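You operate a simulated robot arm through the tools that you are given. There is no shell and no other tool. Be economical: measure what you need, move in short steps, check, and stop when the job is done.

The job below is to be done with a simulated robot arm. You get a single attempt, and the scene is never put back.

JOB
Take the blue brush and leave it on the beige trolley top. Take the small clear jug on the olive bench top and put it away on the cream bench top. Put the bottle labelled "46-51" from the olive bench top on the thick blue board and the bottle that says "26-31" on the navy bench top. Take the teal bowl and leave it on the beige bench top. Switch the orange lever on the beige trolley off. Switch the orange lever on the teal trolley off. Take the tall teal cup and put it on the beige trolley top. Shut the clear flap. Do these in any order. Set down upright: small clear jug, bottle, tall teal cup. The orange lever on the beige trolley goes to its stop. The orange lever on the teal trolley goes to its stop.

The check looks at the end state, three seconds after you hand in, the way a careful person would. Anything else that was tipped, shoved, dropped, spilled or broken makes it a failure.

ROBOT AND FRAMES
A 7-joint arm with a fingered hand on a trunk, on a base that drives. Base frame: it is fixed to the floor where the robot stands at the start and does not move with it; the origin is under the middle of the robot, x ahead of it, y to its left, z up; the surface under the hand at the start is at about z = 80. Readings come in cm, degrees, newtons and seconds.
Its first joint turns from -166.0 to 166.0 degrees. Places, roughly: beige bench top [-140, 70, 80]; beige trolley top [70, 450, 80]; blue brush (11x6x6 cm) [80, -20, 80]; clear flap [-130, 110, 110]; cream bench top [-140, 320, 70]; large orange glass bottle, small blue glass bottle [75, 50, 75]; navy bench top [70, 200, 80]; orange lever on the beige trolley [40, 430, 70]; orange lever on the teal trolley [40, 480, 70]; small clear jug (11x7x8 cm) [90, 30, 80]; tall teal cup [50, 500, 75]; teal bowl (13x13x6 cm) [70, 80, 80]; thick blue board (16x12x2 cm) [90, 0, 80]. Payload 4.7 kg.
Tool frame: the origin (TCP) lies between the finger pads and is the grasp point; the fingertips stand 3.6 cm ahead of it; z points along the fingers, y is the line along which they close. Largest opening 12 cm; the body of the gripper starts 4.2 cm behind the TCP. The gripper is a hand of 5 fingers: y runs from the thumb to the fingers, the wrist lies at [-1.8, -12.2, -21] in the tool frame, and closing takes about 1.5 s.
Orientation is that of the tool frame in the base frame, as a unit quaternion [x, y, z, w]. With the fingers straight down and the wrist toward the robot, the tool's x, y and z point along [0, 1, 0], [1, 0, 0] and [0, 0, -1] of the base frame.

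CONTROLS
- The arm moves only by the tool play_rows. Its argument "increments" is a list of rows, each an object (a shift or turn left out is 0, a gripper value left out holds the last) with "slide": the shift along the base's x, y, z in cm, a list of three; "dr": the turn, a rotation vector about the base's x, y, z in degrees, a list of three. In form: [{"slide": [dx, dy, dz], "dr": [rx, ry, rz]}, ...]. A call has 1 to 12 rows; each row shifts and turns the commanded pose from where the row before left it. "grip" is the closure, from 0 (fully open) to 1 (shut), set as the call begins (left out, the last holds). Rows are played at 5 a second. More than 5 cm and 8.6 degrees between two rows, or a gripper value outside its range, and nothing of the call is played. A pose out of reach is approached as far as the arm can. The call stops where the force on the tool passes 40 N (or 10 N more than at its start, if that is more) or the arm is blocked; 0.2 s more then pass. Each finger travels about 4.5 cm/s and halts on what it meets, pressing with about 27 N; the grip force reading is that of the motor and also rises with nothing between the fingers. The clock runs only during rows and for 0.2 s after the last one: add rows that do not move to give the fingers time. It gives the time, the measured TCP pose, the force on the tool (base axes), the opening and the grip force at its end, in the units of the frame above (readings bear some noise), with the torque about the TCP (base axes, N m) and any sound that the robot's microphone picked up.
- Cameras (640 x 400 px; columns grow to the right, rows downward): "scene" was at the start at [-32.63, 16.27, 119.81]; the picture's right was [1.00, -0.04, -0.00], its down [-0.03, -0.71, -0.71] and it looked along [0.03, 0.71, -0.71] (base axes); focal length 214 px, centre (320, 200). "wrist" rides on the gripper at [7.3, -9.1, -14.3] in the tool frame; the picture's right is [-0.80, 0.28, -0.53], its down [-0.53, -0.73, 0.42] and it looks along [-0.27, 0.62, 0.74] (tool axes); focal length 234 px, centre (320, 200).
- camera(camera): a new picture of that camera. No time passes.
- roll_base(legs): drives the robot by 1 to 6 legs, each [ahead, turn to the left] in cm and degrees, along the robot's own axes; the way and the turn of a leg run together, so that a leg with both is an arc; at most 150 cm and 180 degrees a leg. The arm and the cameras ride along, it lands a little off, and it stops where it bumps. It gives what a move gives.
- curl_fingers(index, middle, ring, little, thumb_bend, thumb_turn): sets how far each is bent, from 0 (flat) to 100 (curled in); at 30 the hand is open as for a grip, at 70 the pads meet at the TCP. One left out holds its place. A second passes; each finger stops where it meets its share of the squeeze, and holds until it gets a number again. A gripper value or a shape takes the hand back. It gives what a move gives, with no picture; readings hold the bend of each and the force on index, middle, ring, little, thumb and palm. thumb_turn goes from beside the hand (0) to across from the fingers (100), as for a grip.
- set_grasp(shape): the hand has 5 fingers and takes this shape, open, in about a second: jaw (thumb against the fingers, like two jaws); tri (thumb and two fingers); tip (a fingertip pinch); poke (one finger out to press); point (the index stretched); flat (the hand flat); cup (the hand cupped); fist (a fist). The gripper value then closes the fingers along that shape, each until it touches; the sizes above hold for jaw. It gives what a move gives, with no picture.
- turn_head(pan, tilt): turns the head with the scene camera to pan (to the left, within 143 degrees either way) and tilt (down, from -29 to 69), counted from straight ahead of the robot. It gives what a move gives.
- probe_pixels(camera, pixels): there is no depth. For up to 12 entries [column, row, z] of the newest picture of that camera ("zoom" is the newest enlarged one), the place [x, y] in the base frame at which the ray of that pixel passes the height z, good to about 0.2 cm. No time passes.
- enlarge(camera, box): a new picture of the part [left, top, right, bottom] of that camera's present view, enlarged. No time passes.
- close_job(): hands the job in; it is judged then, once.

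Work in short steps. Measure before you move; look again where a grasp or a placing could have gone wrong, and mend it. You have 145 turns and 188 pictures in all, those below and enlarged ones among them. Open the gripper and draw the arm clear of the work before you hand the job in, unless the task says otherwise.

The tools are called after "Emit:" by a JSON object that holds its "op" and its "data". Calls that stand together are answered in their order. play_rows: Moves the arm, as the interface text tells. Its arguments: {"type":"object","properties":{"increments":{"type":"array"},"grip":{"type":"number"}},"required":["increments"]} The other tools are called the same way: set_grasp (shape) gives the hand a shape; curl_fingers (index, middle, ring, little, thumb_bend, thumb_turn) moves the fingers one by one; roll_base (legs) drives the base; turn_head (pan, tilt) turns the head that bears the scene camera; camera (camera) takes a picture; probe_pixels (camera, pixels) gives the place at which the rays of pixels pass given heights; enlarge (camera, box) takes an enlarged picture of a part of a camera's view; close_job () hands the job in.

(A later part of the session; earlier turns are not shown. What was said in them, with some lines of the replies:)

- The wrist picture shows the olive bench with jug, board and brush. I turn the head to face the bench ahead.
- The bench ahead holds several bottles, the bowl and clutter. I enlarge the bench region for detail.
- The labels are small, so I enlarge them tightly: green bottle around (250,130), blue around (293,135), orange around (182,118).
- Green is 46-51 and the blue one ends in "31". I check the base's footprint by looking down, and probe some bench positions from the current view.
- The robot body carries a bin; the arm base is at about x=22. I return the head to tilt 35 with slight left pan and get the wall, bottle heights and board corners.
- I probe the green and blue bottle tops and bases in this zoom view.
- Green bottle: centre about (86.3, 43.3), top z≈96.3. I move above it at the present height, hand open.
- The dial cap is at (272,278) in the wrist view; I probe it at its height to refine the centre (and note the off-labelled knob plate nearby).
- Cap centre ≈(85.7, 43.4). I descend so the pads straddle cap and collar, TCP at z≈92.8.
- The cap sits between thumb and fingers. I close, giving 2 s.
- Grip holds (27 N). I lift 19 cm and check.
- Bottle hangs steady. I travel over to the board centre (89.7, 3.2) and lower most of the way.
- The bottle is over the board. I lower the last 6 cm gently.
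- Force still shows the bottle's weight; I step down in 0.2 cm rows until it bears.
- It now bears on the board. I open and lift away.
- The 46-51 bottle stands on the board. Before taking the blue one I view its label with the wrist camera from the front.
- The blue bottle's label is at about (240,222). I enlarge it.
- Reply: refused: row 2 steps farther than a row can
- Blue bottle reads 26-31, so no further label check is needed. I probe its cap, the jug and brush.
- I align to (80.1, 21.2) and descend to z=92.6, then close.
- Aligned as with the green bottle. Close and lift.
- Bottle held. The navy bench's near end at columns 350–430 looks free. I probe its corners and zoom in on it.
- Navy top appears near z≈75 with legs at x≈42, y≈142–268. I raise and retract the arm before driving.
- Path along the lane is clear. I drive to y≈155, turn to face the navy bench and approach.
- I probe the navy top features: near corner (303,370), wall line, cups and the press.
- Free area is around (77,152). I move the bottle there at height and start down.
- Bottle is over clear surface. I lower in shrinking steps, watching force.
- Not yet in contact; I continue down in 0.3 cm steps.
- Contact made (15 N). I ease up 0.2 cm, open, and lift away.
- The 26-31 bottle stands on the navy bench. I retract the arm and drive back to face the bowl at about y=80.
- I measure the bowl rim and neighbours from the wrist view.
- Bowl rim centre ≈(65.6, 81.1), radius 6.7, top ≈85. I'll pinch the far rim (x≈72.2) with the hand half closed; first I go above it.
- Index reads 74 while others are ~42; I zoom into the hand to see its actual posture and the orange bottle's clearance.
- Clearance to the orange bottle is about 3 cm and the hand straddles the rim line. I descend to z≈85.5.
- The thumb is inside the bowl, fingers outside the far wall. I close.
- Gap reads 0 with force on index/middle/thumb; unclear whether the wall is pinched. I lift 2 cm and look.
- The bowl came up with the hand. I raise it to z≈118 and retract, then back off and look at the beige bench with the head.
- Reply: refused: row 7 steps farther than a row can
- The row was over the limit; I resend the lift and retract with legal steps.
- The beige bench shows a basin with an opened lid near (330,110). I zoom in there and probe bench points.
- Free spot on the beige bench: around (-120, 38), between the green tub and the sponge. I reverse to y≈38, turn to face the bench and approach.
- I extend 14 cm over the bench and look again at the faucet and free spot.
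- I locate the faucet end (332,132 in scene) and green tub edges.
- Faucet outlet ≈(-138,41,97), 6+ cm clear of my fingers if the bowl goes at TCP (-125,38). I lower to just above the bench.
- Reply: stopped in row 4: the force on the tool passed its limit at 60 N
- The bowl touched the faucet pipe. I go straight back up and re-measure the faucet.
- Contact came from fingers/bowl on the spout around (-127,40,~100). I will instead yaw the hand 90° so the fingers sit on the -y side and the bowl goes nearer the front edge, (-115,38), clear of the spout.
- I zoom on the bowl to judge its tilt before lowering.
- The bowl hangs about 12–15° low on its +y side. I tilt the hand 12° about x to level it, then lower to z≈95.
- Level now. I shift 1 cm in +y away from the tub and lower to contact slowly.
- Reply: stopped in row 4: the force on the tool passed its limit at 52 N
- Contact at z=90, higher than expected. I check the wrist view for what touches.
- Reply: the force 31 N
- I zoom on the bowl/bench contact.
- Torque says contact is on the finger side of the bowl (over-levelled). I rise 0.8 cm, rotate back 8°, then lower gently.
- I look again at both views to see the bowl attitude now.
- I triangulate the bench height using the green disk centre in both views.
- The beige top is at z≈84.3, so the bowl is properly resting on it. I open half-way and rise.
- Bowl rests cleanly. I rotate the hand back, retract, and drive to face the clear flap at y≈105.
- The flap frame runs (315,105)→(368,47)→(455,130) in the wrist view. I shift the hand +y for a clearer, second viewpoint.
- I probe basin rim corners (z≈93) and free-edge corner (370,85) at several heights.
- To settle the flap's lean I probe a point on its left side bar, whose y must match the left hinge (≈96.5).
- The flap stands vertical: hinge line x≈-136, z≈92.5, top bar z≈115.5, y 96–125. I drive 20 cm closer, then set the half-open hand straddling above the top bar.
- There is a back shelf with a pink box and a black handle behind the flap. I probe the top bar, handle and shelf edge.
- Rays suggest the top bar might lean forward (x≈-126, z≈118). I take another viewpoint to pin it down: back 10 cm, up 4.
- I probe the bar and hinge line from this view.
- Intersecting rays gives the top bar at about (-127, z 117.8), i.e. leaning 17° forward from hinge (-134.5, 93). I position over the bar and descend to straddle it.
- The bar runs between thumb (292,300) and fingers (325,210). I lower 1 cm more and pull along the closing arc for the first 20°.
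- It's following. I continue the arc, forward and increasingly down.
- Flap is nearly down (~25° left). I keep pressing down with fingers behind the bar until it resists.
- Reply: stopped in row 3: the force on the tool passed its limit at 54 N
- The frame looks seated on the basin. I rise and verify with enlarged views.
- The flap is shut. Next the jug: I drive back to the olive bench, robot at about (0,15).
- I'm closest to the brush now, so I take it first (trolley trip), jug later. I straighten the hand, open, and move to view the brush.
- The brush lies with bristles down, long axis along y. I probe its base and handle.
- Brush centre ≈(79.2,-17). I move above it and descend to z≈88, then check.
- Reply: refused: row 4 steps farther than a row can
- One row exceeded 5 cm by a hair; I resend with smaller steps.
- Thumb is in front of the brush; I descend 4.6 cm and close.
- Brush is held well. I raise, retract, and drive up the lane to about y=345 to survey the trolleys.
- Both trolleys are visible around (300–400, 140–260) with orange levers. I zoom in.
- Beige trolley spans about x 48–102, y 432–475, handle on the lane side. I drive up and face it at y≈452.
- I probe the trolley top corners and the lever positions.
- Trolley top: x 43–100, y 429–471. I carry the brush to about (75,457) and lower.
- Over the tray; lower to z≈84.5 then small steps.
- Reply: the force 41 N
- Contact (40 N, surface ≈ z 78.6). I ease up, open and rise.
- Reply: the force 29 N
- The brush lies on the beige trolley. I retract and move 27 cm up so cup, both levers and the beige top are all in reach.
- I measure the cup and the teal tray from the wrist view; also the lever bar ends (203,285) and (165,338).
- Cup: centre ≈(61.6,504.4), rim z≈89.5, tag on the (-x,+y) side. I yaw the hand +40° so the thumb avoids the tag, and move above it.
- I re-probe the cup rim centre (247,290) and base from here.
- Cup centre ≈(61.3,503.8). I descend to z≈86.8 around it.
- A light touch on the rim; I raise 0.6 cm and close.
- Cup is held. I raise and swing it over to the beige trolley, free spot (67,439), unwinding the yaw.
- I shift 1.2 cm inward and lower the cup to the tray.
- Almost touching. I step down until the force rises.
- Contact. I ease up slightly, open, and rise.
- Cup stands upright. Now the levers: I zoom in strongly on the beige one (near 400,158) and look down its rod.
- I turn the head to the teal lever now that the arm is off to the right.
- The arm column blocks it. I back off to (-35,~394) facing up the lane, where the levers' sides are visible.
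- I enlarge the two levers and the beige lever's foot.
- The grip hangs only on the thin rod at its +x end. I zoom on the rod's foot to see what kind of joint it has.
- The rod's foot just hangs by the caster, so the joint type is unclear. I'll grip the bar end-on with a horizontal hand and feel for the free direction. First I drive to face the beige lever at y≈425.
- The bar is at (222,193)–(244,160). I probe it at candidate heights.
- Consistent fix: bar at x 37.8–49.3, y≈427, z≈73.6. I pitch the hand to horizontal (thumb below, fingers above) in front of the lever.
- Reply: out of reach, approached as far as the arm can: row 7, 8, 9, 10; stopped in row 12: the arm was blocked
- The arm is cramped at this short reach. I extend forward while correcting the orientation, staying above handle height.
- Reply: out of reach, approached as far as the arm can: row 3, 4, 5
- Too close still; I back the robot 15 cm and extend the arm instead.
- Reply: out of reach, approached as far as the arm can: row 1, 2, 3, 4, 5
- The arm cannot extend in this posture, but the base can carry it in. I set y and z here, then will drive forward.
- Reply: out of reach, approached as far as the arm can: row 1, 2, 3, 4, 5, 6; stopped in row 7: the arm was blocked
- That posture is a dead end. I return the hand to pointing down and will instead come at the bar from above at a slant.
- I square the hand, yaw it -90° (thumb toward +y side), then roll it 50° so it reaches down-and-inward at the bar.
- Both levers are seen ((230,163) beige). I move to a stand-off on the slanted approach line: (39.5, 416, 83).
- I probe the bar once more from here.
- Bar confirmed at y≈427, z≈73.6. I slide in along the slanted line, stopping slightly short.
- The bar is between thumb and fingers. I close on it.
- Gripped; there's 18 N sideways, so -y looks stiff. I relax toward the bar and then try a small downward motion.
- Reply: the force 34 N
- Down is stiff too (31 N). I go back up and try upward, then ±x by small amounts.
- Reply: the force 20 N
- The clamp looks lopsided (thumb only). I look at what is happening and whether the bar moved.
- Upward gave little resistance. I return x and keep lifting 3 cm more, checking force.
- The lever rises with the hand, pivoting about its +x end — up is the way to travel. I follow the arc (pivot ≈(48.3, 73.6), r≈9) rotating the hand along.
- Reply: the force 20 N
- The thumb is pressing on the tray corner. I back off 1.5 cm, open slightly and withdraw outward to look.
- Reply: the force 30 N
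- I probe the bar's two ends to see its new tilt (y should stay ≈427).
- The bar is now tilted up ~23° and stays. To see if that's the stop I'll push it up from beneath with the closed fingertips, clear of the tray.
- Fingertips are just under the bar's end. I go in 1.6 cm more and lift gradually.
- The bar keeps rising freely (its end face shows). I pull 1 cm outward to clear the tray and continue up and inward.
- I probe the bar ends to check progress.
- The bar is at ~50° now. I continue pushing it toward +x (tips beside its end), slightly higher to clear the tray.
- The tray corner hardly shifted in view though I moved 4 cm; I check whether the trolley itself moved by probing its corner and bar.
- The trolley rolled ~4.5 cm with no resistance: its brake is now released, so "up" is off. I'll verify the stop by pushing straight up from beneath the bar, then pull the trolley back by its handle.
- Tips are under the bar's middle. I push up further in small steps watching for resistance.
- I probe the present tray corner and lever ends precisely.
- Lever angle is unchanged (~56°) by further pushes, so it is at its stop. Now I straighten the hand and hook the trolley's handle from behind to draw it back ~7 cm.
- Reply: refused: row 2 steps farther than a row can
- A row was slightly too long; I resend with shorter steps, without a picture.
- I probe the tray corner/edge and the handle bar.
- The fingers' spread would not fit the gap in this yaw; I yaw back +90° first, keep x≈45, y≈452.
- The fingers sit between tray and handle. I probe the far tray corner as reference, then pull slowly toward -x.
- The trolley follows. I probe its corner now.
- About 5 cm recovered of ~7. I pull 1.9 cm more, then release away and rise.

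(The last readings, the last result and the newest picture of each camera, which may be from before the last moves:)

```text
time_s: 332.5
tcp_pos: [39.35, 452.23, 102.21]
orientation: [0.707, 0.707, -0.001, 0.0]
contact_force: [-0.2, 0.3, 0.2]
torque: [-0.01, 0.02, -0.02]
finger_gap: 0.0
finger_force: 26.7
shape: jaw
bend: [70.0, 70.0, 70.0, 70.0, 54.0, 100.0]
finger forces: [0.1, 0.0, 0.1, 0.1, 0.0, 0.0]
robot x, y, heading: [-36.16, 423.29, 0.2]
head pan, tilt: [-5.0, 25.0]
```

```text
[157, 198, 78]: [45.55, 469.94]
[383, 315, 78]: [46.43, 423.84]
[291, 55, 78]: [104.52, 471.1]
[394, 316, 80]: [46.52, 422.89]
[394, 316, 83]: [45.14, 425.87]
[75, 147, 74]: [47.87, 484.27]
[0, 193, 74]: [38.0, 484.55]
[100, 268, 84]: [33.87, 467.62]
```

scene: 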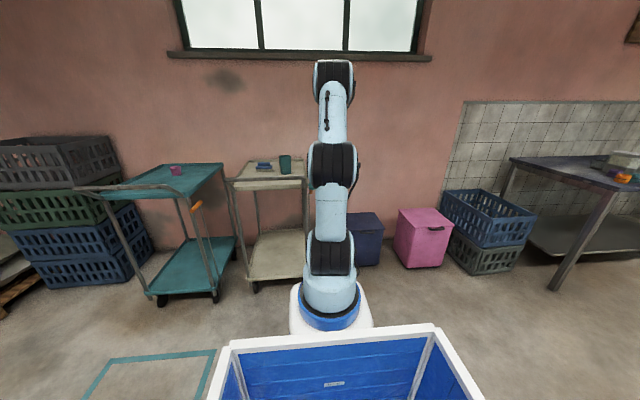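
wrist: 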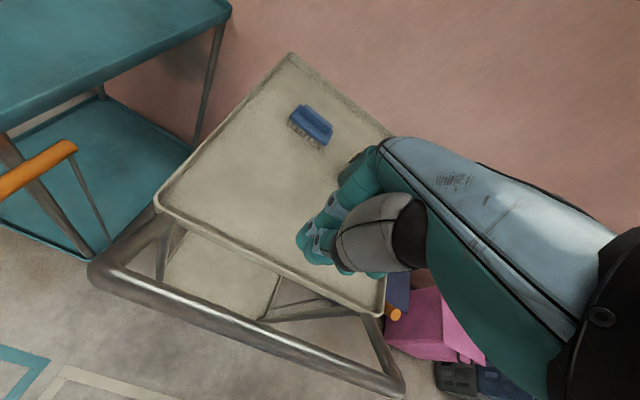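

Still ~2.5 cm forward of its original place (43.3/100.4). I hook the handle again and pull to TCP x≈35.2.

Emit:
{"op": "play_rows", "data": {"increments": [{"slide": [1, 0, -4.5]}, {"slide": [0, 0, -4.5]}, {"slide": [0, 0, -4.5]}, {"slide": [0, 0, -3.9]}, {"slide": [-1.4, 0, 0]}, {"slide": [-0.8, 0, 0]}, {"slide": [-0.8, 0, 0]}, {"slide": [-0.8, 0, 0]}, {"slide": [-0.8, 0, 0]}, {"slide": [-0.5, 0, 0]}, {}, {}]}}

Emit:
{"op": "play_rows", "data": {"increments": [{"slide": [1.5, 0, 0]}, {"slide": [0, 0, 4]}, {"slide": [0, 0, 4.5]}, {"slide": [0, 0, 4.5]}, {"slide": [0, 0, 4.5]}, {"slide": [0, 4, 2]}, {}]}}

Emit:
{"op": "camera", "data": {"camera": "wrist"}}

```text
time_s: 335.1
tcp_pos: [35.13, 452.35, 84.92]
orientation: [0.707, 0.707, 0.0, 0.0]
contact_force: [-0.8, -0.3, 0.4]
torque: [0.0, -0.03, -0.03]
finger_gap: 0.0
finger_force: 27.1
shape: jaw
bend: [70.0, 70.0, 70.0, 70.0, 54.0, 100.0]
finger forces: [0.0, 0.0, 0.0, 0.0, 0.0, 0.0]
robot x, y, heading: [-36.03, 423.19, 0.5]
head pan, tilt: [-5.0, 25.0]
```

```text
time_s: 336.7
tcp_pos: [36.59, 456.31, 104.53]
orientation: [0.707, 0.707, 0.0, 0.0]
contact_force: [0.3, -0.3, -0.1]
torque: [-0.01, 0.0, 0.01]
finger_gap: 0.01
finger_force: 27.3
shape: jaw
bend: [70.0, 70.0, 70.0, 70.0, 54.0, 100.0]
finger forces: [0.1, 0.0, 0.0, 0.0, 0.1, 0.1]
robot x, y, heading: [-35.98, 423.35, 0.3]
head pan, tilt: [-5.0, 25.0]
```

```text
17 pictures are left
```

wrist: 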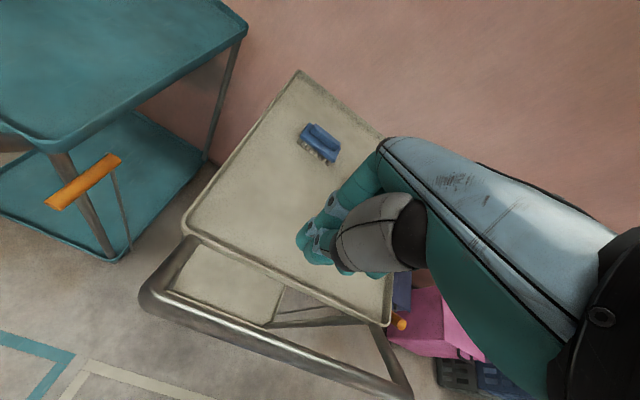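

I probe again to confirm the trolley position.

Emit:
{"op": "probe_pixels", "data": {"camera": "wrist", "pixels": [[185, 221, 78], [297, 73, 78], [390, 325, 78], [118, 158, 74], [48, 205, 74], [400, 322, 82]]}}

```text
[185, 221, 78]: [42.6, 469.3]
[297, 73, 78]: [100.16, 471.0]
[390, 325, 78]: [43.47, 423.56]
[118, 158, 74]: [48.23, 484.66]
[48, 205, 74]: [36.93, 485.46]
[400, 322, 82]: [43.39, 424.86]
```

The trolley is back at its original place (42.6/100.2). Now the teal lever (x 37–48, y≈485, z≈74): I shift the base up 58 cm.

Emit:
{"op": "roll_base", "data": {"legs": [[0, 90], [58, 0], [0, -90]]}}

Emit:
{"op": "play_rows", "data": {"increments": [{"slide": [0, -4, 0], "dr": [0, 0, -8.2]}, {"slide": [0, -4, 0], "dr": [0, 0, -8.2]}, {"slide": [0, -4, 0], "dr": [0, 0, -8.2]}, {"slide": [0, -4, 0], "dr": [0, 0, -8.2]}, {"slide": [0, -4, 0], "dr": [0, 0, -8.2]}, {"slide": [0, -4, 0], "dr": [0, 0, -8.2]}, {"slide": [0, -4, 0], "dr": [0, 0, -8.2]}, {"slide": [0, -4, 0], "dr": [0, 0, -8.2]}, {"slide": [0, -3, 0], "dr": [0, 0, -8.2]}, {"slide": [0, -3, 0], "dr": [0, 0, -8.2]}, {"slide": [0, 0, 0], "dr": [0, 0, -8]}]}}

```text
time_s: 347.7
tcp_pos: [33.69, 516.85, 104.63]
orientation: [0.694, 0.72, 0.001, 0.0]
contact_force: [-0.2, 0.1, -0.4]
torque: [0.02, -0.01, -0.01]
finger_gap: 0.0
finger_force: 27.1
shape: jaw
bend: [70.0, 70.0, 70.0, 70.0, 54.0, 100.0]
finger forces: [0.0, 0.0, 0.0, 0.0, 0.1, 0.1]
robot x, y, heading: [-37.64, 480.65, 2.3]
head pan, tilt: [-5.0, 25.0]
```

```text
time_s: 350.1
tcp_pos: [33.67, 478.95, 104.65]
orientation: [1.0, 0.017, 0.0, 0.0]
contact_force: [0.1, -0.4, 0.3]
torque: [0.01, 0.0, 0.02]
finger_gap: 0.0
finger_force: 27.2
shape: jaw
bend: [70.0, 70.0, 70.0, 70.0, 54.0, 100.0]
finger forces: [0.1, 0.0, 0.1, 0.0, 0.0, 0.0]
robot x, y, heading: [-37.84, 480.69, 2.6]
head pan, tilt: [-5.0, 25.0]
```

I roll the hand 50° and go to the stand-off point (40, 474.5, 83), then look.

Emit:
{"op": "play_rows", "data": {"increments": [{"slide": [1, -0.8, -1], "dr": [8.3, 0, -2]}, {"slide": [1, -0.8, -2], "dr": [8.3, 0, 0]}, {"slide": [1, -0.8, -3], "dr": [8.3, 0, 0]}, {"slide": [1, -0.8, -4], "dr": [8.3, 0, 0]}, {"slide": [1, -0.8, -4], "dr": [8.3, 0, 0]}, {"slide": [1, -0.5, -4], "dr": [8.3, 0, 0]}, {"slide": [0, 0, -3.6]}, {}]}}

Emit:
{"op": "camera", "data": {"camera": "wrist"}}

```text
time_s: 351.9
tcp_pos: [39.67, 474.66, 83.63]
orientation: [0.907, 0.004, 0.003, -0.422]
contact_force: [1.8, 17.7, 24.1]
torque: [-1.15, 0.29, -0.11]
finger_gap: 0.0
finger_force: 26.8
shape: jaw
bend: [70.0, 70.0, 70.0, 70.0, 54.0, 100.0]
finger forces: [0.1, 29.7, 0.0, 0.1, 0.0, 0.0]
robot x, y, heading: [-37.85, 480.82, 2.7]
head pan, tilt: [-5.0, 25.0]
stopped in row 8: the force on the tool passed its limit at 54 N (the readings are from after the stop); the commanded pose is now the measured one
```

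```text
16 pictures are left
```

wrist: 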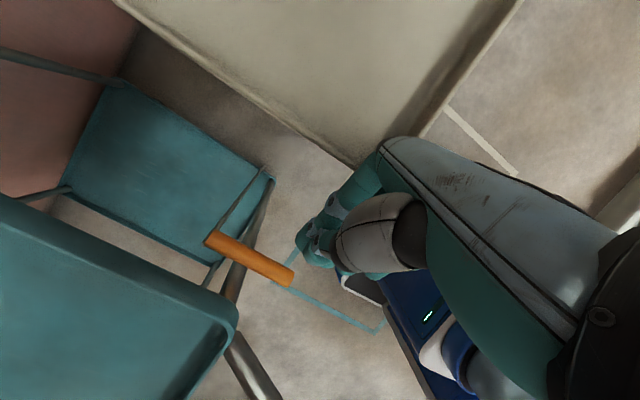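

A finger touched the beige trolley's corner. I lift off toward +y right away and will descend closer to the teal lever instead.

Emit:
{"op": "play_rows", "data": {"increments": [{"slide": [0, 1, 1.5]}, {"slide": [0, 2, 1.5]}, {"slide": [0, 2, 0]}, {}]}}

Emit:
{"op": "play_rows", "data": {"increments": [{"slide": [0, 0, -2.5]}, {"slide": [0, 0, -2.5]}, {"slide": [0, 0, -2.5]}, {"slide": [0, 0, -2.5]}, {"slide": [0, 0, -2]}, {"slide": [0, 0, -1.5]}, {}]}}

Emit:
{"op": "camera", "data": {"camera": "wrist"}}

```text
time_s: 352.9
tcp_pos: [39.59, 479.74, 86.07]
orientation: [0.906, 0.001, 0.001, -0.423]
contact_force: [0.8, -0.3, -0.2]
torque: [-0.03, 0.0, 0.0]
finger_gap: 0.0
finger_force: 27.0
shape: jaw
bend: [70.0, 70.0, 70.0, 70.0, 54.0, 100.0]
finger forces: [0.0, 0.0, 0.0, 0.0, 0.0, 0.1]
robot x, y, heading: [-37.98, 480.8, 2.8]
head pan, tilt: [-5.0, 25.0]
```

```text
time_s: 354.4
tcp_pos: [39.66, 479.59, 72.74]
orientation: [0.906, 0.002, 0.001, -0.423]
contact_force: [-0.9, 0.4, 0.7]
torque: [0.01, 0.01, 0.04]
finger_gap: 0.0
finger_force: 27.4
shape: jaw
bend: [70.0, 70.0, 70.0, 70.0, 54.0, 100.0]
finger forces: [0.1, 0.0, 0.1, 0.0, 0.1, 0.1]
robot x, y, heading: [-37.91, 480.73, 2.4]
head pan, tilt: [-5.0, 25.0]
```

```text
15 pictures are left
```

wrist: 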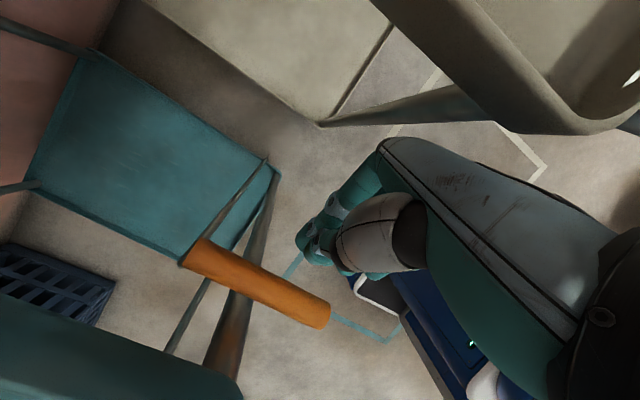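

Clear of both trolleys. I probe the bar relative to the fingertips.

Emit:
{"op": "probe_pixels", "data": {"camera": "wrist", "pixels": [[318, 311, 72], [318, 311, 74], [318, 311, 76], [196, 253, 72], [196, 253, 74], [620, 125, 79]]}}

```text
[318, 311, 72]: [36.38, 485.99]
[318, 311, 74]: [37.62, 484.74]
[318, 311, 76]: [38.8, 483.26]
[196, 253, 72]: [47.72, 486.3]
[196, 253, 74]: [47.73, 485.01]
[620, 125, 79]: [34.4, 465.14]
```

Bar: y 485, z 73.7. I slip the tips under it and lift as with the beige one.

Emit:
{"op": "play_rows", "data": {"increments": [{"slide": [0.2, 1.3, -0.3]}, {"slide": [0.1, 1.2, -0.2]}, {"slide": [0, 0, 0.8]}, {"slide": [0, 0, 0.8]}, {"slide": [0, 0, 0.8]}, {"slide": [0, 0, 0.8]}, {"slide": [0, 0, 0.8]}, {"slide": [0, 0, 0.8]}, {}]}}

Emit:
{"op": "camera", "data": {"camera": "wrist"}}

```text
time_s: 356.4
tcp_pos: [39.96, 482.11, 76.98]
orientation: [0.906, 0.002, 0.0, -0.422]
contact_force: [0.0, -0.2, -0.3]
torque: [-0.02, 0.04, 0.01]
finger_gap: 0.0
finger_force: 27.2
shape: jaw
bend: [70.0, 70.0, 70.0, 70.0, 55.0, 100.0]
finger forces: [0.1, 0.1, 0.0, 0.0, 0.0, 0.1]
robot x, y, heading: [-38.1, 480.71, 2.5]
head pan, tilt: [-5.0, 25.0]
```

```text
14 pictures are left
```

wrist: 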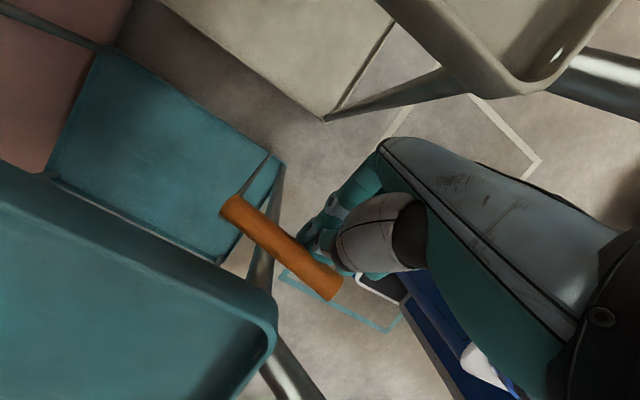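

It's rising. I continue up and gently inward to the 56° stop.

Emit:
{"op": "play_rows", "data": {"increments": [{"slide": [0, 0, 0.8]}, {"slide": [0.2, 0, 0.8]}, {"slide": [0.3, -0.2, 0.8]}, {"slide": [0.4, 0, 0.8]}, {"slide": [0.5, 0, 0.8]}, {"slide": [0.6, 0, 0.7]}, {"slide": [0.6, 0, 0.4]}, {}]}}

Emit:
{"op": "camera", "data": {"camera": "wrist"}}

```text
time_s: 358.2
tcp_pos: [42.55, 481.96, 82.18]
orientation: [0.906, 0.002, 0.0, -0.422]
contact_force: [0.1, 0.5, 0.4]
torque: [-0.02, -0.01, 0.0]
finger_gap: 0.02
finger_force: 26.8
shape: jaw
bend: [70.0, 70.0, 70.0, 70.0, 55.0, 100.0]
finger forces: [0.1, 0.0, 0.0, 0.0, 0.0, 0.0]
robot x, y, heading: [-38.14, 480.89, 2.6]
head pan, tilt: [-5.0, 25.0]
```

```text
13 pictures are left
```

wrist: 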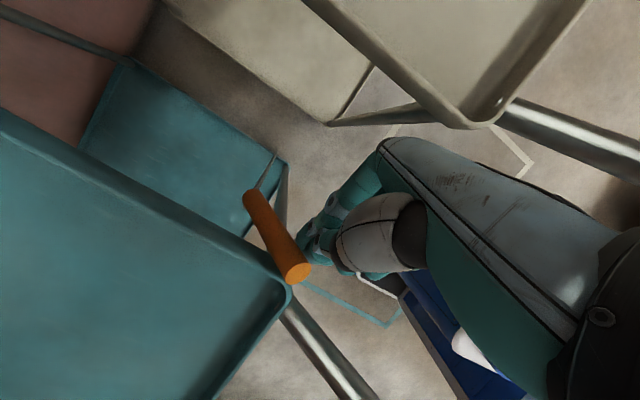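

Emit:
{"op": "probe_pixels", "data": {"camera": "wrist", "pixels": [[299, 272, 78], [299, 272, 80], [299, 272, 82], [252, 198, 70], [252, 198, 72], [252, 198, 74], [290, 290, 79], [500, 120, 79]]}}

```text
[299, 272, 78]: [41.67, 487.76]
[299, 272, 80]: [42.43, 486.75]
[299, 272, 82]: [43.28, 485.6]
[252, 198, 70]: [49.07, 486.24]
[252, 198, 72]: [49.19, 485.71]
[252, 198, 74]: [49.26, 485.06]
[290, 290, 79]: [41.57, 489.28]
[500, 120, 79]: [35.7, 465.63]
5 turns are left
```

Only 5 turns remain; the teal lever is at ~59° (its stop) and its trolley stayed put. I now chain: withdraw from the lever, stow the hand, drive down the lane with a look at the cream bench on the way, and end facing the jug.

Emit:
{"op": "play_rows", "data": {"increments": [{"slide": [-2, 0, 0]}, {"slide": [-1.5, 0, 2]}, {"slide": [0, 0, 4.5]}, {"slide": [0, 0, 4.5]}, {"slide": [0, 0, 4.5]}, {"dr": [-8.3, 0, 0]}, {"dr": [-8.3, 0, 0]}, {"dr": [-8.3, 0, 0]}, {"dr": [-8.3, 0, 0]}, {"dr": [-8.3, 0, 0]}, {"dr": [-8.3, 0, 0]}, {}]}}

Emit:
{"op": "play_rows", "data": {"increments": [{"slide": [-1.2, 0, 1], "dr": [0, 0, 8.2]}, {"slide": [-1.2, 0, 1], "dr": [0, 0, 8.2]}, {"slide": [-1.2, 0, 1], "dr": [0, 0, 8.2]}, {"slide": [-1.2, 0, 1], "dr": [0, 0, 8.2]}, {"slide": [-1.2, 0, 1], "dr": [0, 0, 8.2]}, {"slide": [-1.2, 0, 1], "dr": [0, 0, 8.2]}, {"slide": [-1.2, 0, 1], "dr": [0, 0, 8.2]}, {"slide": [-1.2, 0, 1], "dr": [0, 0, 8.2]}, {"slide": [-1.2, 0, 1], "dr": [0, 0, 8.2]}, {"slide": [-1.2, 0, 1], "dr": [0, 0, 8.2]}, {"slide": [-1.2, 0, 1], "dr": [0, 0, 8.2]}, {}], "grip": 0}}

Emit:
{"op": "roll_base", "data": {"legs": [[0, -92.6], [150, 0]]}}

Emit:
{"op": "turn_head", "data": {"pan": -90, "tilt": 32}}

Emit:
{"op": "camera", "data": {"camera": "scene"}}

Emit:
{"op": "roll_base", "data": {"legs": [[150, 0], [150, 0], [13, 0], [0, 90], [34, 0]]}}

Emit:
{"op": "camera", "data": {"camera": "wrist"}}

```text
time_s: 360.9
tcp_pos: [39.05, 481.91, 97.67]
orientation: [1.0, 0.001, 0.0, -0.001]
contact_force: [0.4, 0.0, 0.1]
torque: [0.01, 0.0, 0.0]
finger_gap: 0.0
finger_force: 26.6
shape: jaw
bend: [70.0, 70.0, 70.0, 70.0, 55.0, 100.0]
finger forces: [0.0, 0.1, 0.0, 0.0, 0.0, 0.1]
robot x, y, heading: [-37.83, 480.43, 2.4]
head pan, tilt: [-5.0, 25.0]
```

```text
time_s: 363.4
tcp_pos: [25.79, 481.9, 108.52]
orientation: [0.704, 0.71, -0.001, -0.001]
contact_force: [-0.2, -0.6, 0.0]
torque: [0.01, 0.01, -0.02]
finger_gap: 11.96
finger_force: 0.0
shape: jaw
bend: [30.0, 30.0, 30.0, 30.0, 30.0, 98.0]
finger forces: [0.1, 0.1, 0.0, 0.1, 0.0, 0.0]
robot x, y, heading: [-37.67, 480.3, 2.4]
head pan, tilt: [-5.0, 25.0]
```

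```text
time_s: 374.6
tcp_pos: [-35.19, 269.45, 108.46]
orientation: [1.0, -0.009, 0.001, -0.002]
contact_force: [0.1, 0.5, -1.1]
torque: [0.02, 0.0, 0.01]
finger_gap: 11.99
finger_force: 0.2
shape: jaw
bend: [30.0, 30.0, 30.0, 30.0, 30.0, 98.0]
finger forces: [0.0, 0.0, 0.1, 0.0, 0.0, 0.0]
robot x, y, heading: [-34.9, 333.17, -88.7]
head pan, tilt: [-5.0, 25.0]
```

```text
time_s: 376.2
tcp_pos: [-35.26, 269.43, 108.5]
orientation: [1.0, -0.01, -0.001, -0.002]
contact_force: [0.3, 0.3, 0.3]
torque: [0.0, -0.01, -0.02]
finger_gap: 11.97
finger_force: 0.1
shape: jaw
bend: [30.0, 30.0, 30.0, 30.0, 30.0, 98.0]
finger forces: [0.0, 0.1, 0.0, 0.0, 0.0, 0.0]
robot x, y, heading: [-34.85, 332.99, -89.0]
head pan, tilt: [-90.0, 32.0]
```

```text
12 pictures are left
```

scene: 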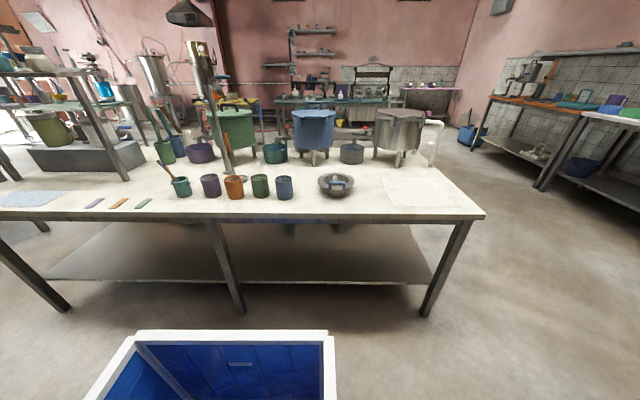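

```text
time_s: 397.1
tcp_pos: [67.5, 21.26, 108.55]
orientation: [0.71, 0.704, -0.003, -0.001]
contact_force: [0.5, 0.0, -0.4]
torque: [0.01, 0.0, -0.02]
finger_gap: 11.99
finger_force: 0.1
shape: jaw
bend: [30.0, 30.0, 30.0, 30.0, 30.0, 98.0]
finger forces: [0.1, 0.0, 0.0, 0.1, 0.0, 0.2]
robot x, y, heading: [3.77, 21.35, 1.8]
head pan, tilt: [-90.0, 32.0]
stopped in leg 5: the robot was blocked; the commanded pose is now the measured one
```

```text
11 pictures are left
4 turns are left
```

wrist: 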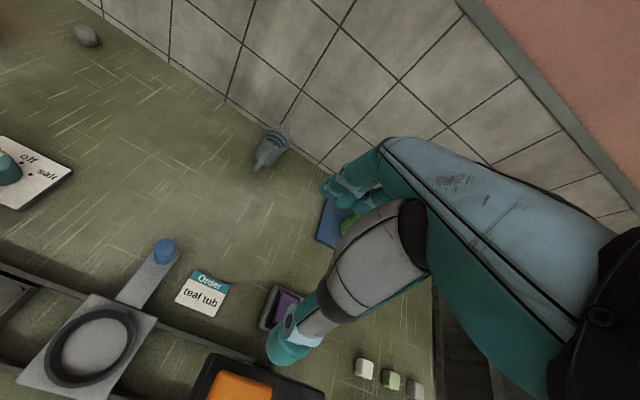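

Robot is at the bench; the jug is ahead at (275,145), centre ≈(96.3,28.8) with its handle toward -x. I move above it with a -45° yaw so the digits straddle the body beside the handle, check with pictures, and probe the cream bench from the earlier view.

Emit:
{"op": "probe_pixels", "data": {"camera": "scene", "pixels": [[425, 315, 0], [484, 216, 78], [484, 216, 82], [484, 216, 86], [240, 312, 0], [372, 216, 82], [372, 198, 82], [355, 192, 82], [386, 180, 82], [392, 206, 82], [458, 205, 82], [337, 196, 82]]}}

Emit:
{"op": "play_rows", "data": {"increments": [{"slide": [4.1, 1.07, 0], "dr": [0, 0, -6.4]}, {"slide": [4.1, 1.07, 0], "dr": [0, 0, -6.4]}, {"slide": [4.1, 1.07, 0], "dr": [0, 0, -6.4]}, {"slide": [4.1, 1.07, 0], "dr": [0, 0, -6.4]}, {"slide": [4.1, 1.07, 0], "dr": [0, 0, -6.4]}, {"slide": [4.1, 1.07, 0], "dr": [0, 0, -6.4]}, {"slide": [4.1, 1.07, 0], "dr": [0, 0, -6.4]}, {"slide": [0, 0, -4]}, {"slide": [0, 0, -4]}, {"slide": [0, 0, -3]}, {}, {}], "grip": 0.15}}

Emit:
{"op": "camera", "data": {"camera": "wrist"}}

Emit:
{"op": "turn_head", "data": {"pan": 0, "tilt": 25}}

Emit:
{"op": "camera", "data": {"camera": "scene"}}

Emit:
{"op": "enlarge", "data": {"camera": "wrist", "box": [180, 160, 380, 340]}}

```text
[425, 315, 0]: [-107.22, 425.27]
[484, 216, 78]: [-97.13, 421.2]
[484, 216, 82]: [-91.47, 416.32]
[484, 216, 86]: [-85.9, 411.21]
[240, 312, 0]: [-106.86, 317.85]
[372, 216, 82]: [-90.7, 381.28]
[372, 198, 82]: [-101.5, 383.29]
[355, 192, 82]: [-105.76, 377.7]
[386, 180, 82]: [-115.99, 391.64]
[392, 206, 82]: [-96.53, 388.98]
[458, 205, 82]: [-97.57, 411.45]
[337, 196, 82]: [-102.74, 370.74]
```

```text
time_s: 399.7
tcp_pos: [96.3, 28.69, 97.64]
orientation: [0.925, 0.379, 0.001, -0.004]
contact_force: [0.2, 0.6, 0.5]
torque: [-0.01, -0.04, -0.01]
finger_gap: 10.21
finger_force: 0.0
shape: jaw
bend: [26.0, 33.0, 31.0, 32.0, 47.0, 99.0]
finger forces: [0.0, 0.0, 0.0, 0.1, 0.0, 0.0]
robot x, y, heading: [4.22, 21.45, 1.7]
head pan, tilt: [-90.0, 32.0]
```

```text
10 pictures are left
```

wrist: 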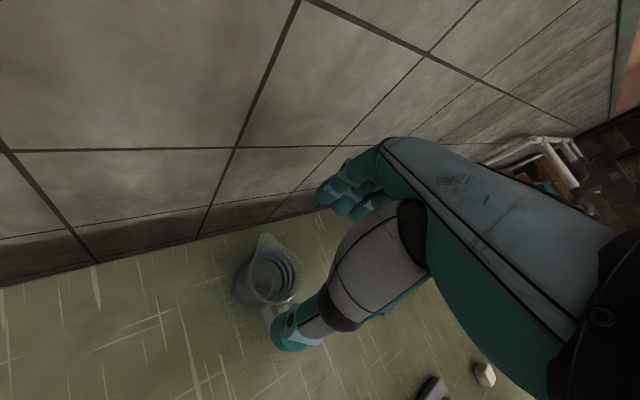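

```text
time_s: 401.4
tcp_pos: [96.23, 28.72, 97.64]
orientation: [0.925, 0.379, 0.001, -0.003]
contact_force: [0.3, 0.7, -0.3]
torque: [0.02, 0.02, -0.01]
finger_gap: 10.24
finger_force: 0.0
shape: jaw
bend: [26.0, 33.0, 31.0, 32.0, 47.0, 99.0]
finger forces: [0.0, 0.0, 0.0, 0.0, 0.0, 0.0]
robot x, y, heading: [4.61, 20.79, 2.0]
head pan, tilt: [0.0, 25.0]
```

```text
9 pictures are left
```

scene: 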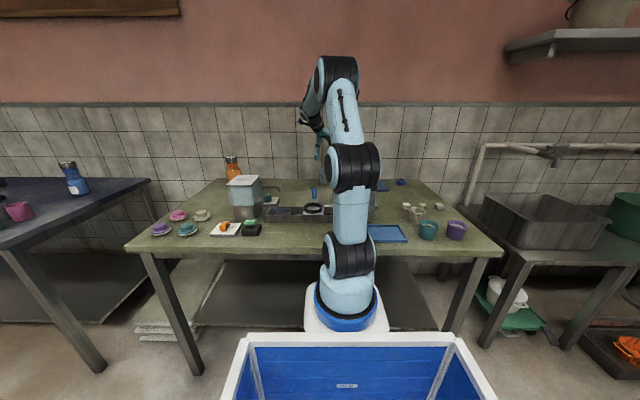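

```text
2.22 times, centred on (280, 250) of wrist
3 turns are left
```

zoom: 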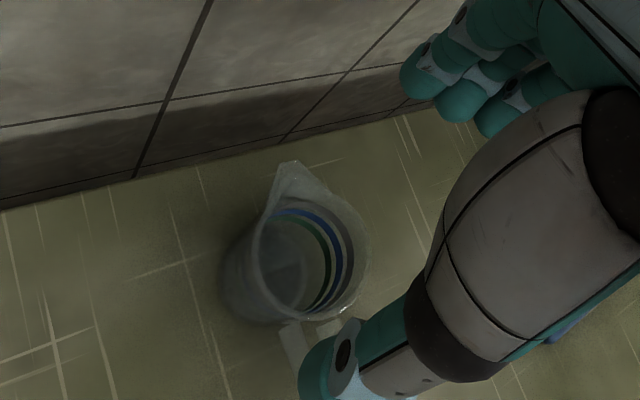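

The jug's centre works out to ≈(95.5,28.7), digits well placed beside the handle; the cream top is at z≈73.5 with a free gap near (-114,387). I descend, grip, lift, retract, and drive to face that gap.

Emit:
{"op": "play_rows", "data": {"increments": [{"slide": [-0.75, 0, -3]}, {"slide": [0, 0, -3]}, {"slide": [0, 0, -2.5]}, {"slide": [0, 0, -2]}, {"slide": [0, 0, -1.9]}, {}]}}

Emit:
{"op": "play_rows", "data": {"increments": [{}, {}, {}, {}, {}, {}, {}, {}, {}, {"slide": [0, 0, 1]}, {"slide": [0, 0, 2]}, {"slide": [0, 0, 3]}], "grip": 1}}

Emit:
{"op": "play_rows", "data": {"increments": [{"slide": [0, 0, 4.5]}, {"slide": [0, 0, 4.5]}, {"slide": [0, 0, 4.5]}, {"slide": [0, 0, 4.5]}, {"slide": [0, 0, 3]}, {"slide": [-4.2, -1, 0]}, {"slide": [-4.2, -1, 0]}, {"slide": [-4.2, -1, 0]}, {"slide": [-4.2, -1, 0]}, {"slide": [-4.2, -1, 0]}, {"slide": [-4.2, -1, 0]}, {"slide": [-4.2, -1, 0]}]}}

Emit:
{"op": "camera", "data": {"camera": "wrist"}}

Emit:
{"op": "roll_base", "data": {"legs": [[-38, 0], [0, 88.2], [150, 0], [150, 0], [66, 0], [0, 90]]}}

Emit:
{"op": "roll_base", "data": {"legs": [[6, 0]]}}

Emit:
{"op": "turn_head", "data": {"pan": 0, "tilt": 35}}

Emit:
{"op": "camera", "data": {"camera": "scene"}}

Emit:
{"op": "camera", "data": {"camera": "wrist"}}

```text
time_s: 402.8
tcp_pos: [95.46, 28.65, 85.41]
orientation: [0.925, 0.38, 0.001, -0.003]
contact_force: [-0.6, 0.1, 0.1]
torque: [-0.02, 0.01, 0.01]
finger_gap: 10.2
finger_force: 0.0
shape: jaw
bend: [26.0, 33.0, 31.0, 32.0, 47.0, 99.0]
finger forces: [0.0, 0.1, 0.1, 0.1, 0.0, 0.1]
robot x, y, heading: [4.36, 21.24, 1.8]
head pan, tilt: [0.0, 25.0]
```

```text
time_s: 405.4
tcp_pos: [95.37, 28.81, 91.35]
orientation: [0.925, 0.379, -0.001, -0.002]
contact_force: [0.8, 0.2, -1.3]
torque: [-0.01, -0.03, 0.01]
finger_gap: 4.56
finger_force: 27.1
shape: jaw
bend: [74.0, 54.0, 54.0, 50.0, 73.0, 100.0]
finger forces: [14.4, 8.2, 0.0, 0.0, 21.6, 0.0]
robot x, y, heading: [4.4, 20.8, 1.7]
head pan, tilt: [0.0, 25.0]
```

```text
time_s: 408.0
tcp_pos: [66.12, 21.68, 112.23]
orientation: [0.925, 0.38, 0.0, -0.003]
contact_force: [0.3, 0.1, -0.4]
torque: [0.02, -0.02, -0.03]
finger_gap: 4.57
finger_force: 27.1
shape: jaw
bend: [74.0, 54.0, 54.0, 51.0, 74.0, 100.0]
finger forces: [14.4, 8.5, 0.1, 0.0, 21.4, 0.1]
robot x, y, heading: [4.37, 21.35, 1.8]
head pan, tilt: [0.0, 25.0]
```

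```text
7 pictures are left
```

wrist: 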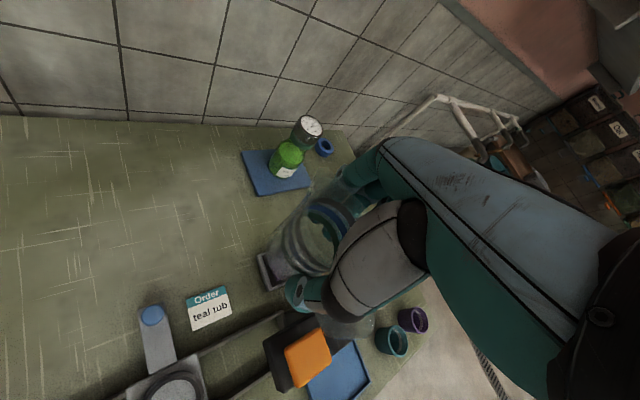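

```text
time_s: 435.1
tcp_pos: [-94.48, 384.64, 111.99]
orientation: [-0.363, 0.932, -0.002, 0.002]
contact_force: [0.3, 0.0, -0.2]
torque: [0.0, 0.01, 0.0]
finger_gap: 4.51
finger_force: 26.5
shape: jaw
bend: [74.0, 54.0, 54.0, 51.0, 74.0, 100.0]
finger forces: [14.1, 8.5, 0.0, 0.0, 20.8, 0.0]
robot x, y, heading: [-32.29, 382.56, 179.7]
head pan, tilt: [0.0, 25.0]
```

```text
time_s: 436.1
tcp_pos: [-100.51, 384.73, 112.06]
orientation: [-0.364, 0.931, -0.003, 0.003]
contact_force: [-0.4, 0.4, -0.6]
torque: [-0.01, -0.03, 0.01]
finger_gap: 4.51
finger_force: 27.0
shape: jaw
bend: [74.0, 54.0, 54.0, 51.0, 74.0, 100.0]
finger forces: [14.3, 8.6, 0.0, 0.0, 20.9, 0.0]
robot x, y, heading: [-38.3, 383.11, 179.6]
head pan, tilt: [0.0, 25.0]
```

```text
time_s: 436.8
tcp_pos: [-100.4, 384.59, 111.98]
orientation: [-0.364, 0.931, -0.003, 0.002]
contact_force: [-0.4, 0.8, -0.2]
torque: [-0.02, -0.04, -0.04]
finger_gap: 4.52
finger_force: 27.4
shape: jaw
bend: [74.0, 54.0, 54.0, 51.0, 74.0, 100.0]
finger forces: [14.2, 8.5, 0.0, 0.0, 20.9, 0.0]
robot x, y, heading: [-38.19, 383.1, 179.8]
head pan, tilt: [0.0, 35.0]
```

```text
6 pictures are left
```

scene: 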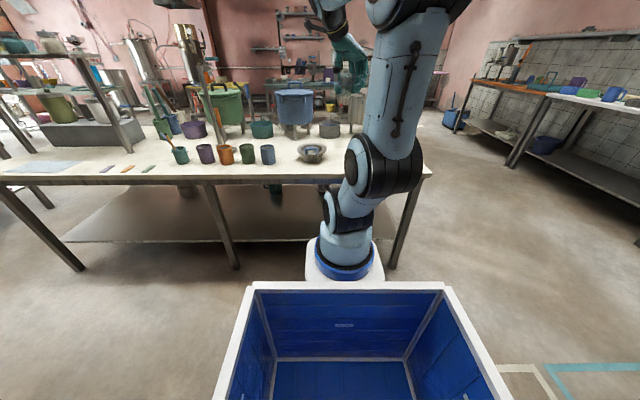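

```text
5 pictures are left
2 turns are left
```

wrist: 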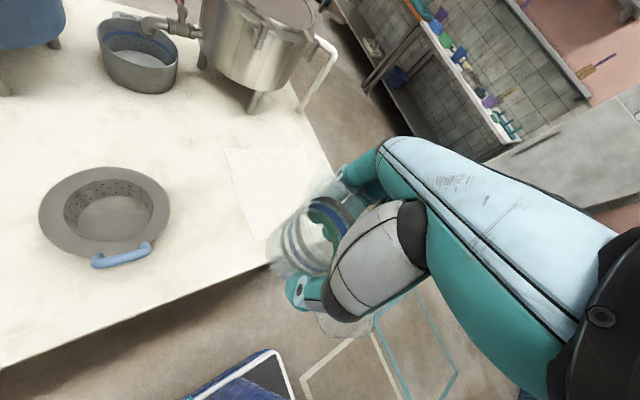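

The jug is held level. The gap between the bowl (right edge y≈380) and the paper (y≈395) is free around (-115,388.5). I carry it there, lower until it bears, ease, open part-way, rise and retract.

Emit:
{"op": "play_rows", "data": {"increments": [{"slide": [-3.65, 0.98, 0]}, {"slide": [-3.65, 0.98, 0]}, {"slide": [-3.65, 0.98, 0]}, {"slide": [-3.65, 0.98, 0]}, {"slide": [0, 0, -4.5]}, {"slide": [0, 0, -4.5]}, {"slide": [0, 0, -4.5]}, {"slide": [0, 0, -4.5]}, {"slide": [0, 0, -4.5]}, {"slide": [0, 0, -3.5]}, {"slide": [0, 0, -2]}, {}]}}

Emit:
{"op": "play_rows", "data": {"increments": [{"slide": [0, 0, -0.5]}, {"slide": [0, 0, -0.5]}, {"slide": [0, 0, -0.5]}, {"slide": [0, 0, -0.5]}, {"slide": [0, 0, -0.3]}, {"slide": [0, 0, -0.3]}, {"slide": [0, 0, -0.3]}, {"slide": [0, 0, -0.3]}, {"slide": [0, 0, -0.3]}, {"slide": [0, 0, -0.3]}, {"slide": [0, 0, -0.3]}, {"slide": [0, 0, -0.3]}]}}

Emit:
{"op": "play_rows", "data": {"increments": [{"slide": [0, 0, -0.2]}, {"slide": [0, 0, -0.2]}, {"slide": [0, 0, -0.2]}, {"slide": [0, 0, -0.2]}, {"slide": [0, 0, -0.2]}, {"slide": [0, 0, -0.2]}, {"slide": [0, 0, -0.2]}, {"slide": [0, 0, -0.2]}, {"slide": [0, 0, -0.2]}, {"slide": [0, 0, -0.2]}, {"slide": [0, 0, -0.2]}, {"slide": [0, 0, -0.2]}]}}

Emit:
{"op": "play_rows", "data": {"increments": [{"slide": [0, 0, 0.3]}, {}]}}

Emit:
{"op": "play_rows", "data": {"increments": [{}, {}, {}, {}, {}, {}, {"slide": [0, 0, 1]}, {"slide": [0, 0, 2]}, {"slide": [0, 0, 4]}, {"slide": [0, 0, 4.5]}, {"slide": [0, 0, 4.5]}, {"slide": [0, 0, 4.5]}], "grip": 0.2}}

Emit:
{"op": "play_rows", "data": {"increments": [{"slide": [0, 0, 4.5]}, {"slide": [4.5, 0, 2]}, {"slide": [4.5, 0, 0]}, {"slide": [4.5, 0, 0]}, {"slide": [4.5, 0, 0]}, {}], "grip": 0}}

Emit:
{"op": "camera", "data": {"camera": "wrist"}}

Emit:
{"op": "camera", "data": {"camera": "scene"}}

```text
time_s: 439.4
tcp_pos: [-115.09, 388.68, 84.03]
orientation: [-0.364, 0.931, -0.003, 0.001]
contact_force: [-0.1, -0.2, -0.4]
torque: [-0.02, 0.01, 0.03]
finger_gap: 4.5
finger_force: 26.9
shape: jaw
bend: [74.0, 54.0, 54.0, 51.0, 74.0, 100.0]
finger forces: [14.3, 8.6, 0.1, 0.0, 20.9, 0.0]
robot x, y, heading: [-38.39, 383.5, 180.0]
head pan, tilt: [0.0, 35.0]
```

```text
time_s: 442.0
tcp_pos: [-115.16, 388.54, 79.54]
orientation: [-0.364, 0.931, -0.003, 0.001]
contact_force: [-0.7, -0.3, -0.4]
torque: [-0.01, -0.03, -0.01]
finger_gap: 4.51
finger_force: 27.0
shape: jaw
bend: [74.0, 54.0, 54.0, 51.0, 74.0, 100.0]
finger forces: [14.3, 8.7, 0.0, 0.0, 20.8, 0.0]
robot x, y, heading: [-38.18, 383.15, 179.5]
head pan, tilt: [0.0, 35.0]
```

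```text
time_s: 443.9
tcp_pos: [-115.18, 388.5, 78.46]
orientation: [-0.365, 0.931, -0.001, -0.002]
contact_force: [-0.7, -0.5, 13.5]
torque: [-0.08, -0.04, 0.04]
finger_gap: 4.58
finger_force: 27.7
shape: jaw
bend: [74.0, 54.0, 54.0, 51.0, 76.0, 100.0]
finger forces: [15.0, 8.8, 0.1, 0.0, 26.4, 0.0]
robot x, y, heading: [-38.36, 382.86, 179.6]
head pan, tilt: [0.0, 35.0]
stopped in row 9: the force on the tool passed its limit at 42 N (the readings are from after the stop); the commanded pose is now the measured one
```

```text
time_s: 444.5
tcp_pos: [-115.06, 388.48, 78.6]
orientation: [-0.365, 0.931, -0.003, 0.001]
contact_force: [-0.7, -0.8, 6.6]
torque: [-0.04, 0.02, -0.01]
finger_gap: 4.6
finger_force: 27.3
shape: jaw
bend: [74.0, 54.0, 54.0, 51.0, 76.0, 100.0]
finger forces: [15.4, 8.6, 0.0, 0.0, 25.4, 0.0]
robot x, y, heading: [-37.98, 382.91, 179.6]
head pan, tilt: [0.0, 35.0]
```

```text
time_s: 447.1
tcp_pos: [-115.11, 388.54, 98.93]
orientation: [-0.364, 0.932, -0.003, 0.0]
contact_force: [0.7, 0.0, -0.6]
torque: [-0.04, 0.0, 0.01]
finger_gap: 9.57
finger_force: 0.0
shape: jaw
bend: [26.0, 34.0, 32.0, 33.0, 52.0, 99.0]
finger forces: [0.0, 0.0, 0.0, 0.0, 0.0, 0.1]
robot x, y, heading: [-38.49, 383.41, 179.9]
head pan, tilt: [0.0, 35.0]
```

```text
time_s: 448.5
tcp_pos: [-97.08, 388.46, 105.48]
orientation: [-0.364, 0.931, -0.003, 0.0]
contact_force: [0.8, -0.5, 0.7]
torque: [-0.02, 0.0, 0.01]
finger_gap: 11.96
finger_force: 0.1
shape: jaw
bend: [30.0, 30.0, 30.0, 30.0, 30.0, 98.0]
finger forces: [0.1, 0.0, 0.0, 0.0, 0.0, 0.0]
robot x, y, heading: [-38.34, 383.12, 179.8]
head pan, tilt: [0.0, 35.0]
```

```text
4 pictures are left
```

wrist: 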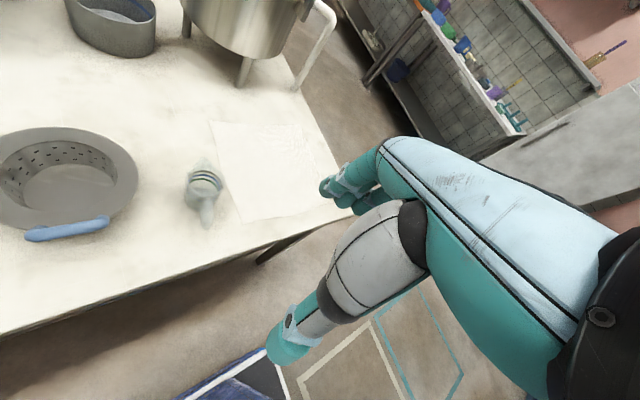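

```text
3 pictures are left
1 turns are left
```

scene: 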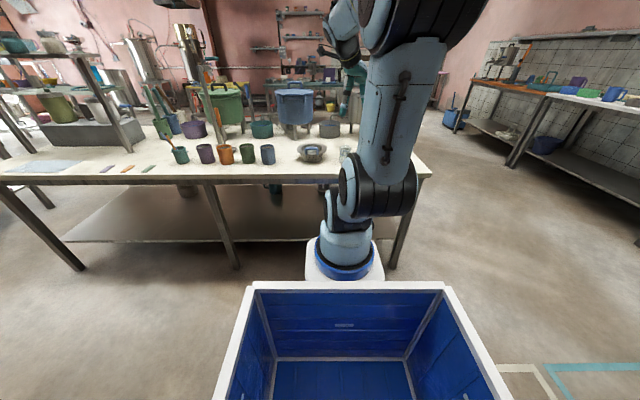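

The jug stands upright on the cream bench at about (203,190), the hand is open and clear of the work. I hand in.

Emit:
{"op": "close_job", "data": {}}

```text
The job is handed in.
```

I carried out every part of the job and handed it in, but three things could count against it in the check.

- **Bottles:** "46-51" stands on the thick blue board and "26-31" on the navy bench top.
- **Jug, bowl, brush and cup:** each was set down where asked, with the jug and the cup upright. While lowering the bowl I pressed against the tap on the beige bench (60 N), then placed it clear. The tap looked unmoved.
- **Clear flap:** shut and resting flat on the basin rim.
- **Orange levers:** both are raised to about 56–59°. I took that as "off" because the beige trolley rolled freely once its lever was up. I judged the stop from the beige lever, which did not move further when I kept pushing, and raised the teal one to the same angle.
- **Beige trolley:** it rolled about 7 cm while I pushed its lever. I pulled it back by the handle to within about 1 cm of its first place. Later a finger pressed its corner (54 N) on the way to the teal lever, and I did not re-measure it after that.
- **Olive bench:** on the last approach the robot base stopped against something there. Nothing looked disturbed in the next picture.
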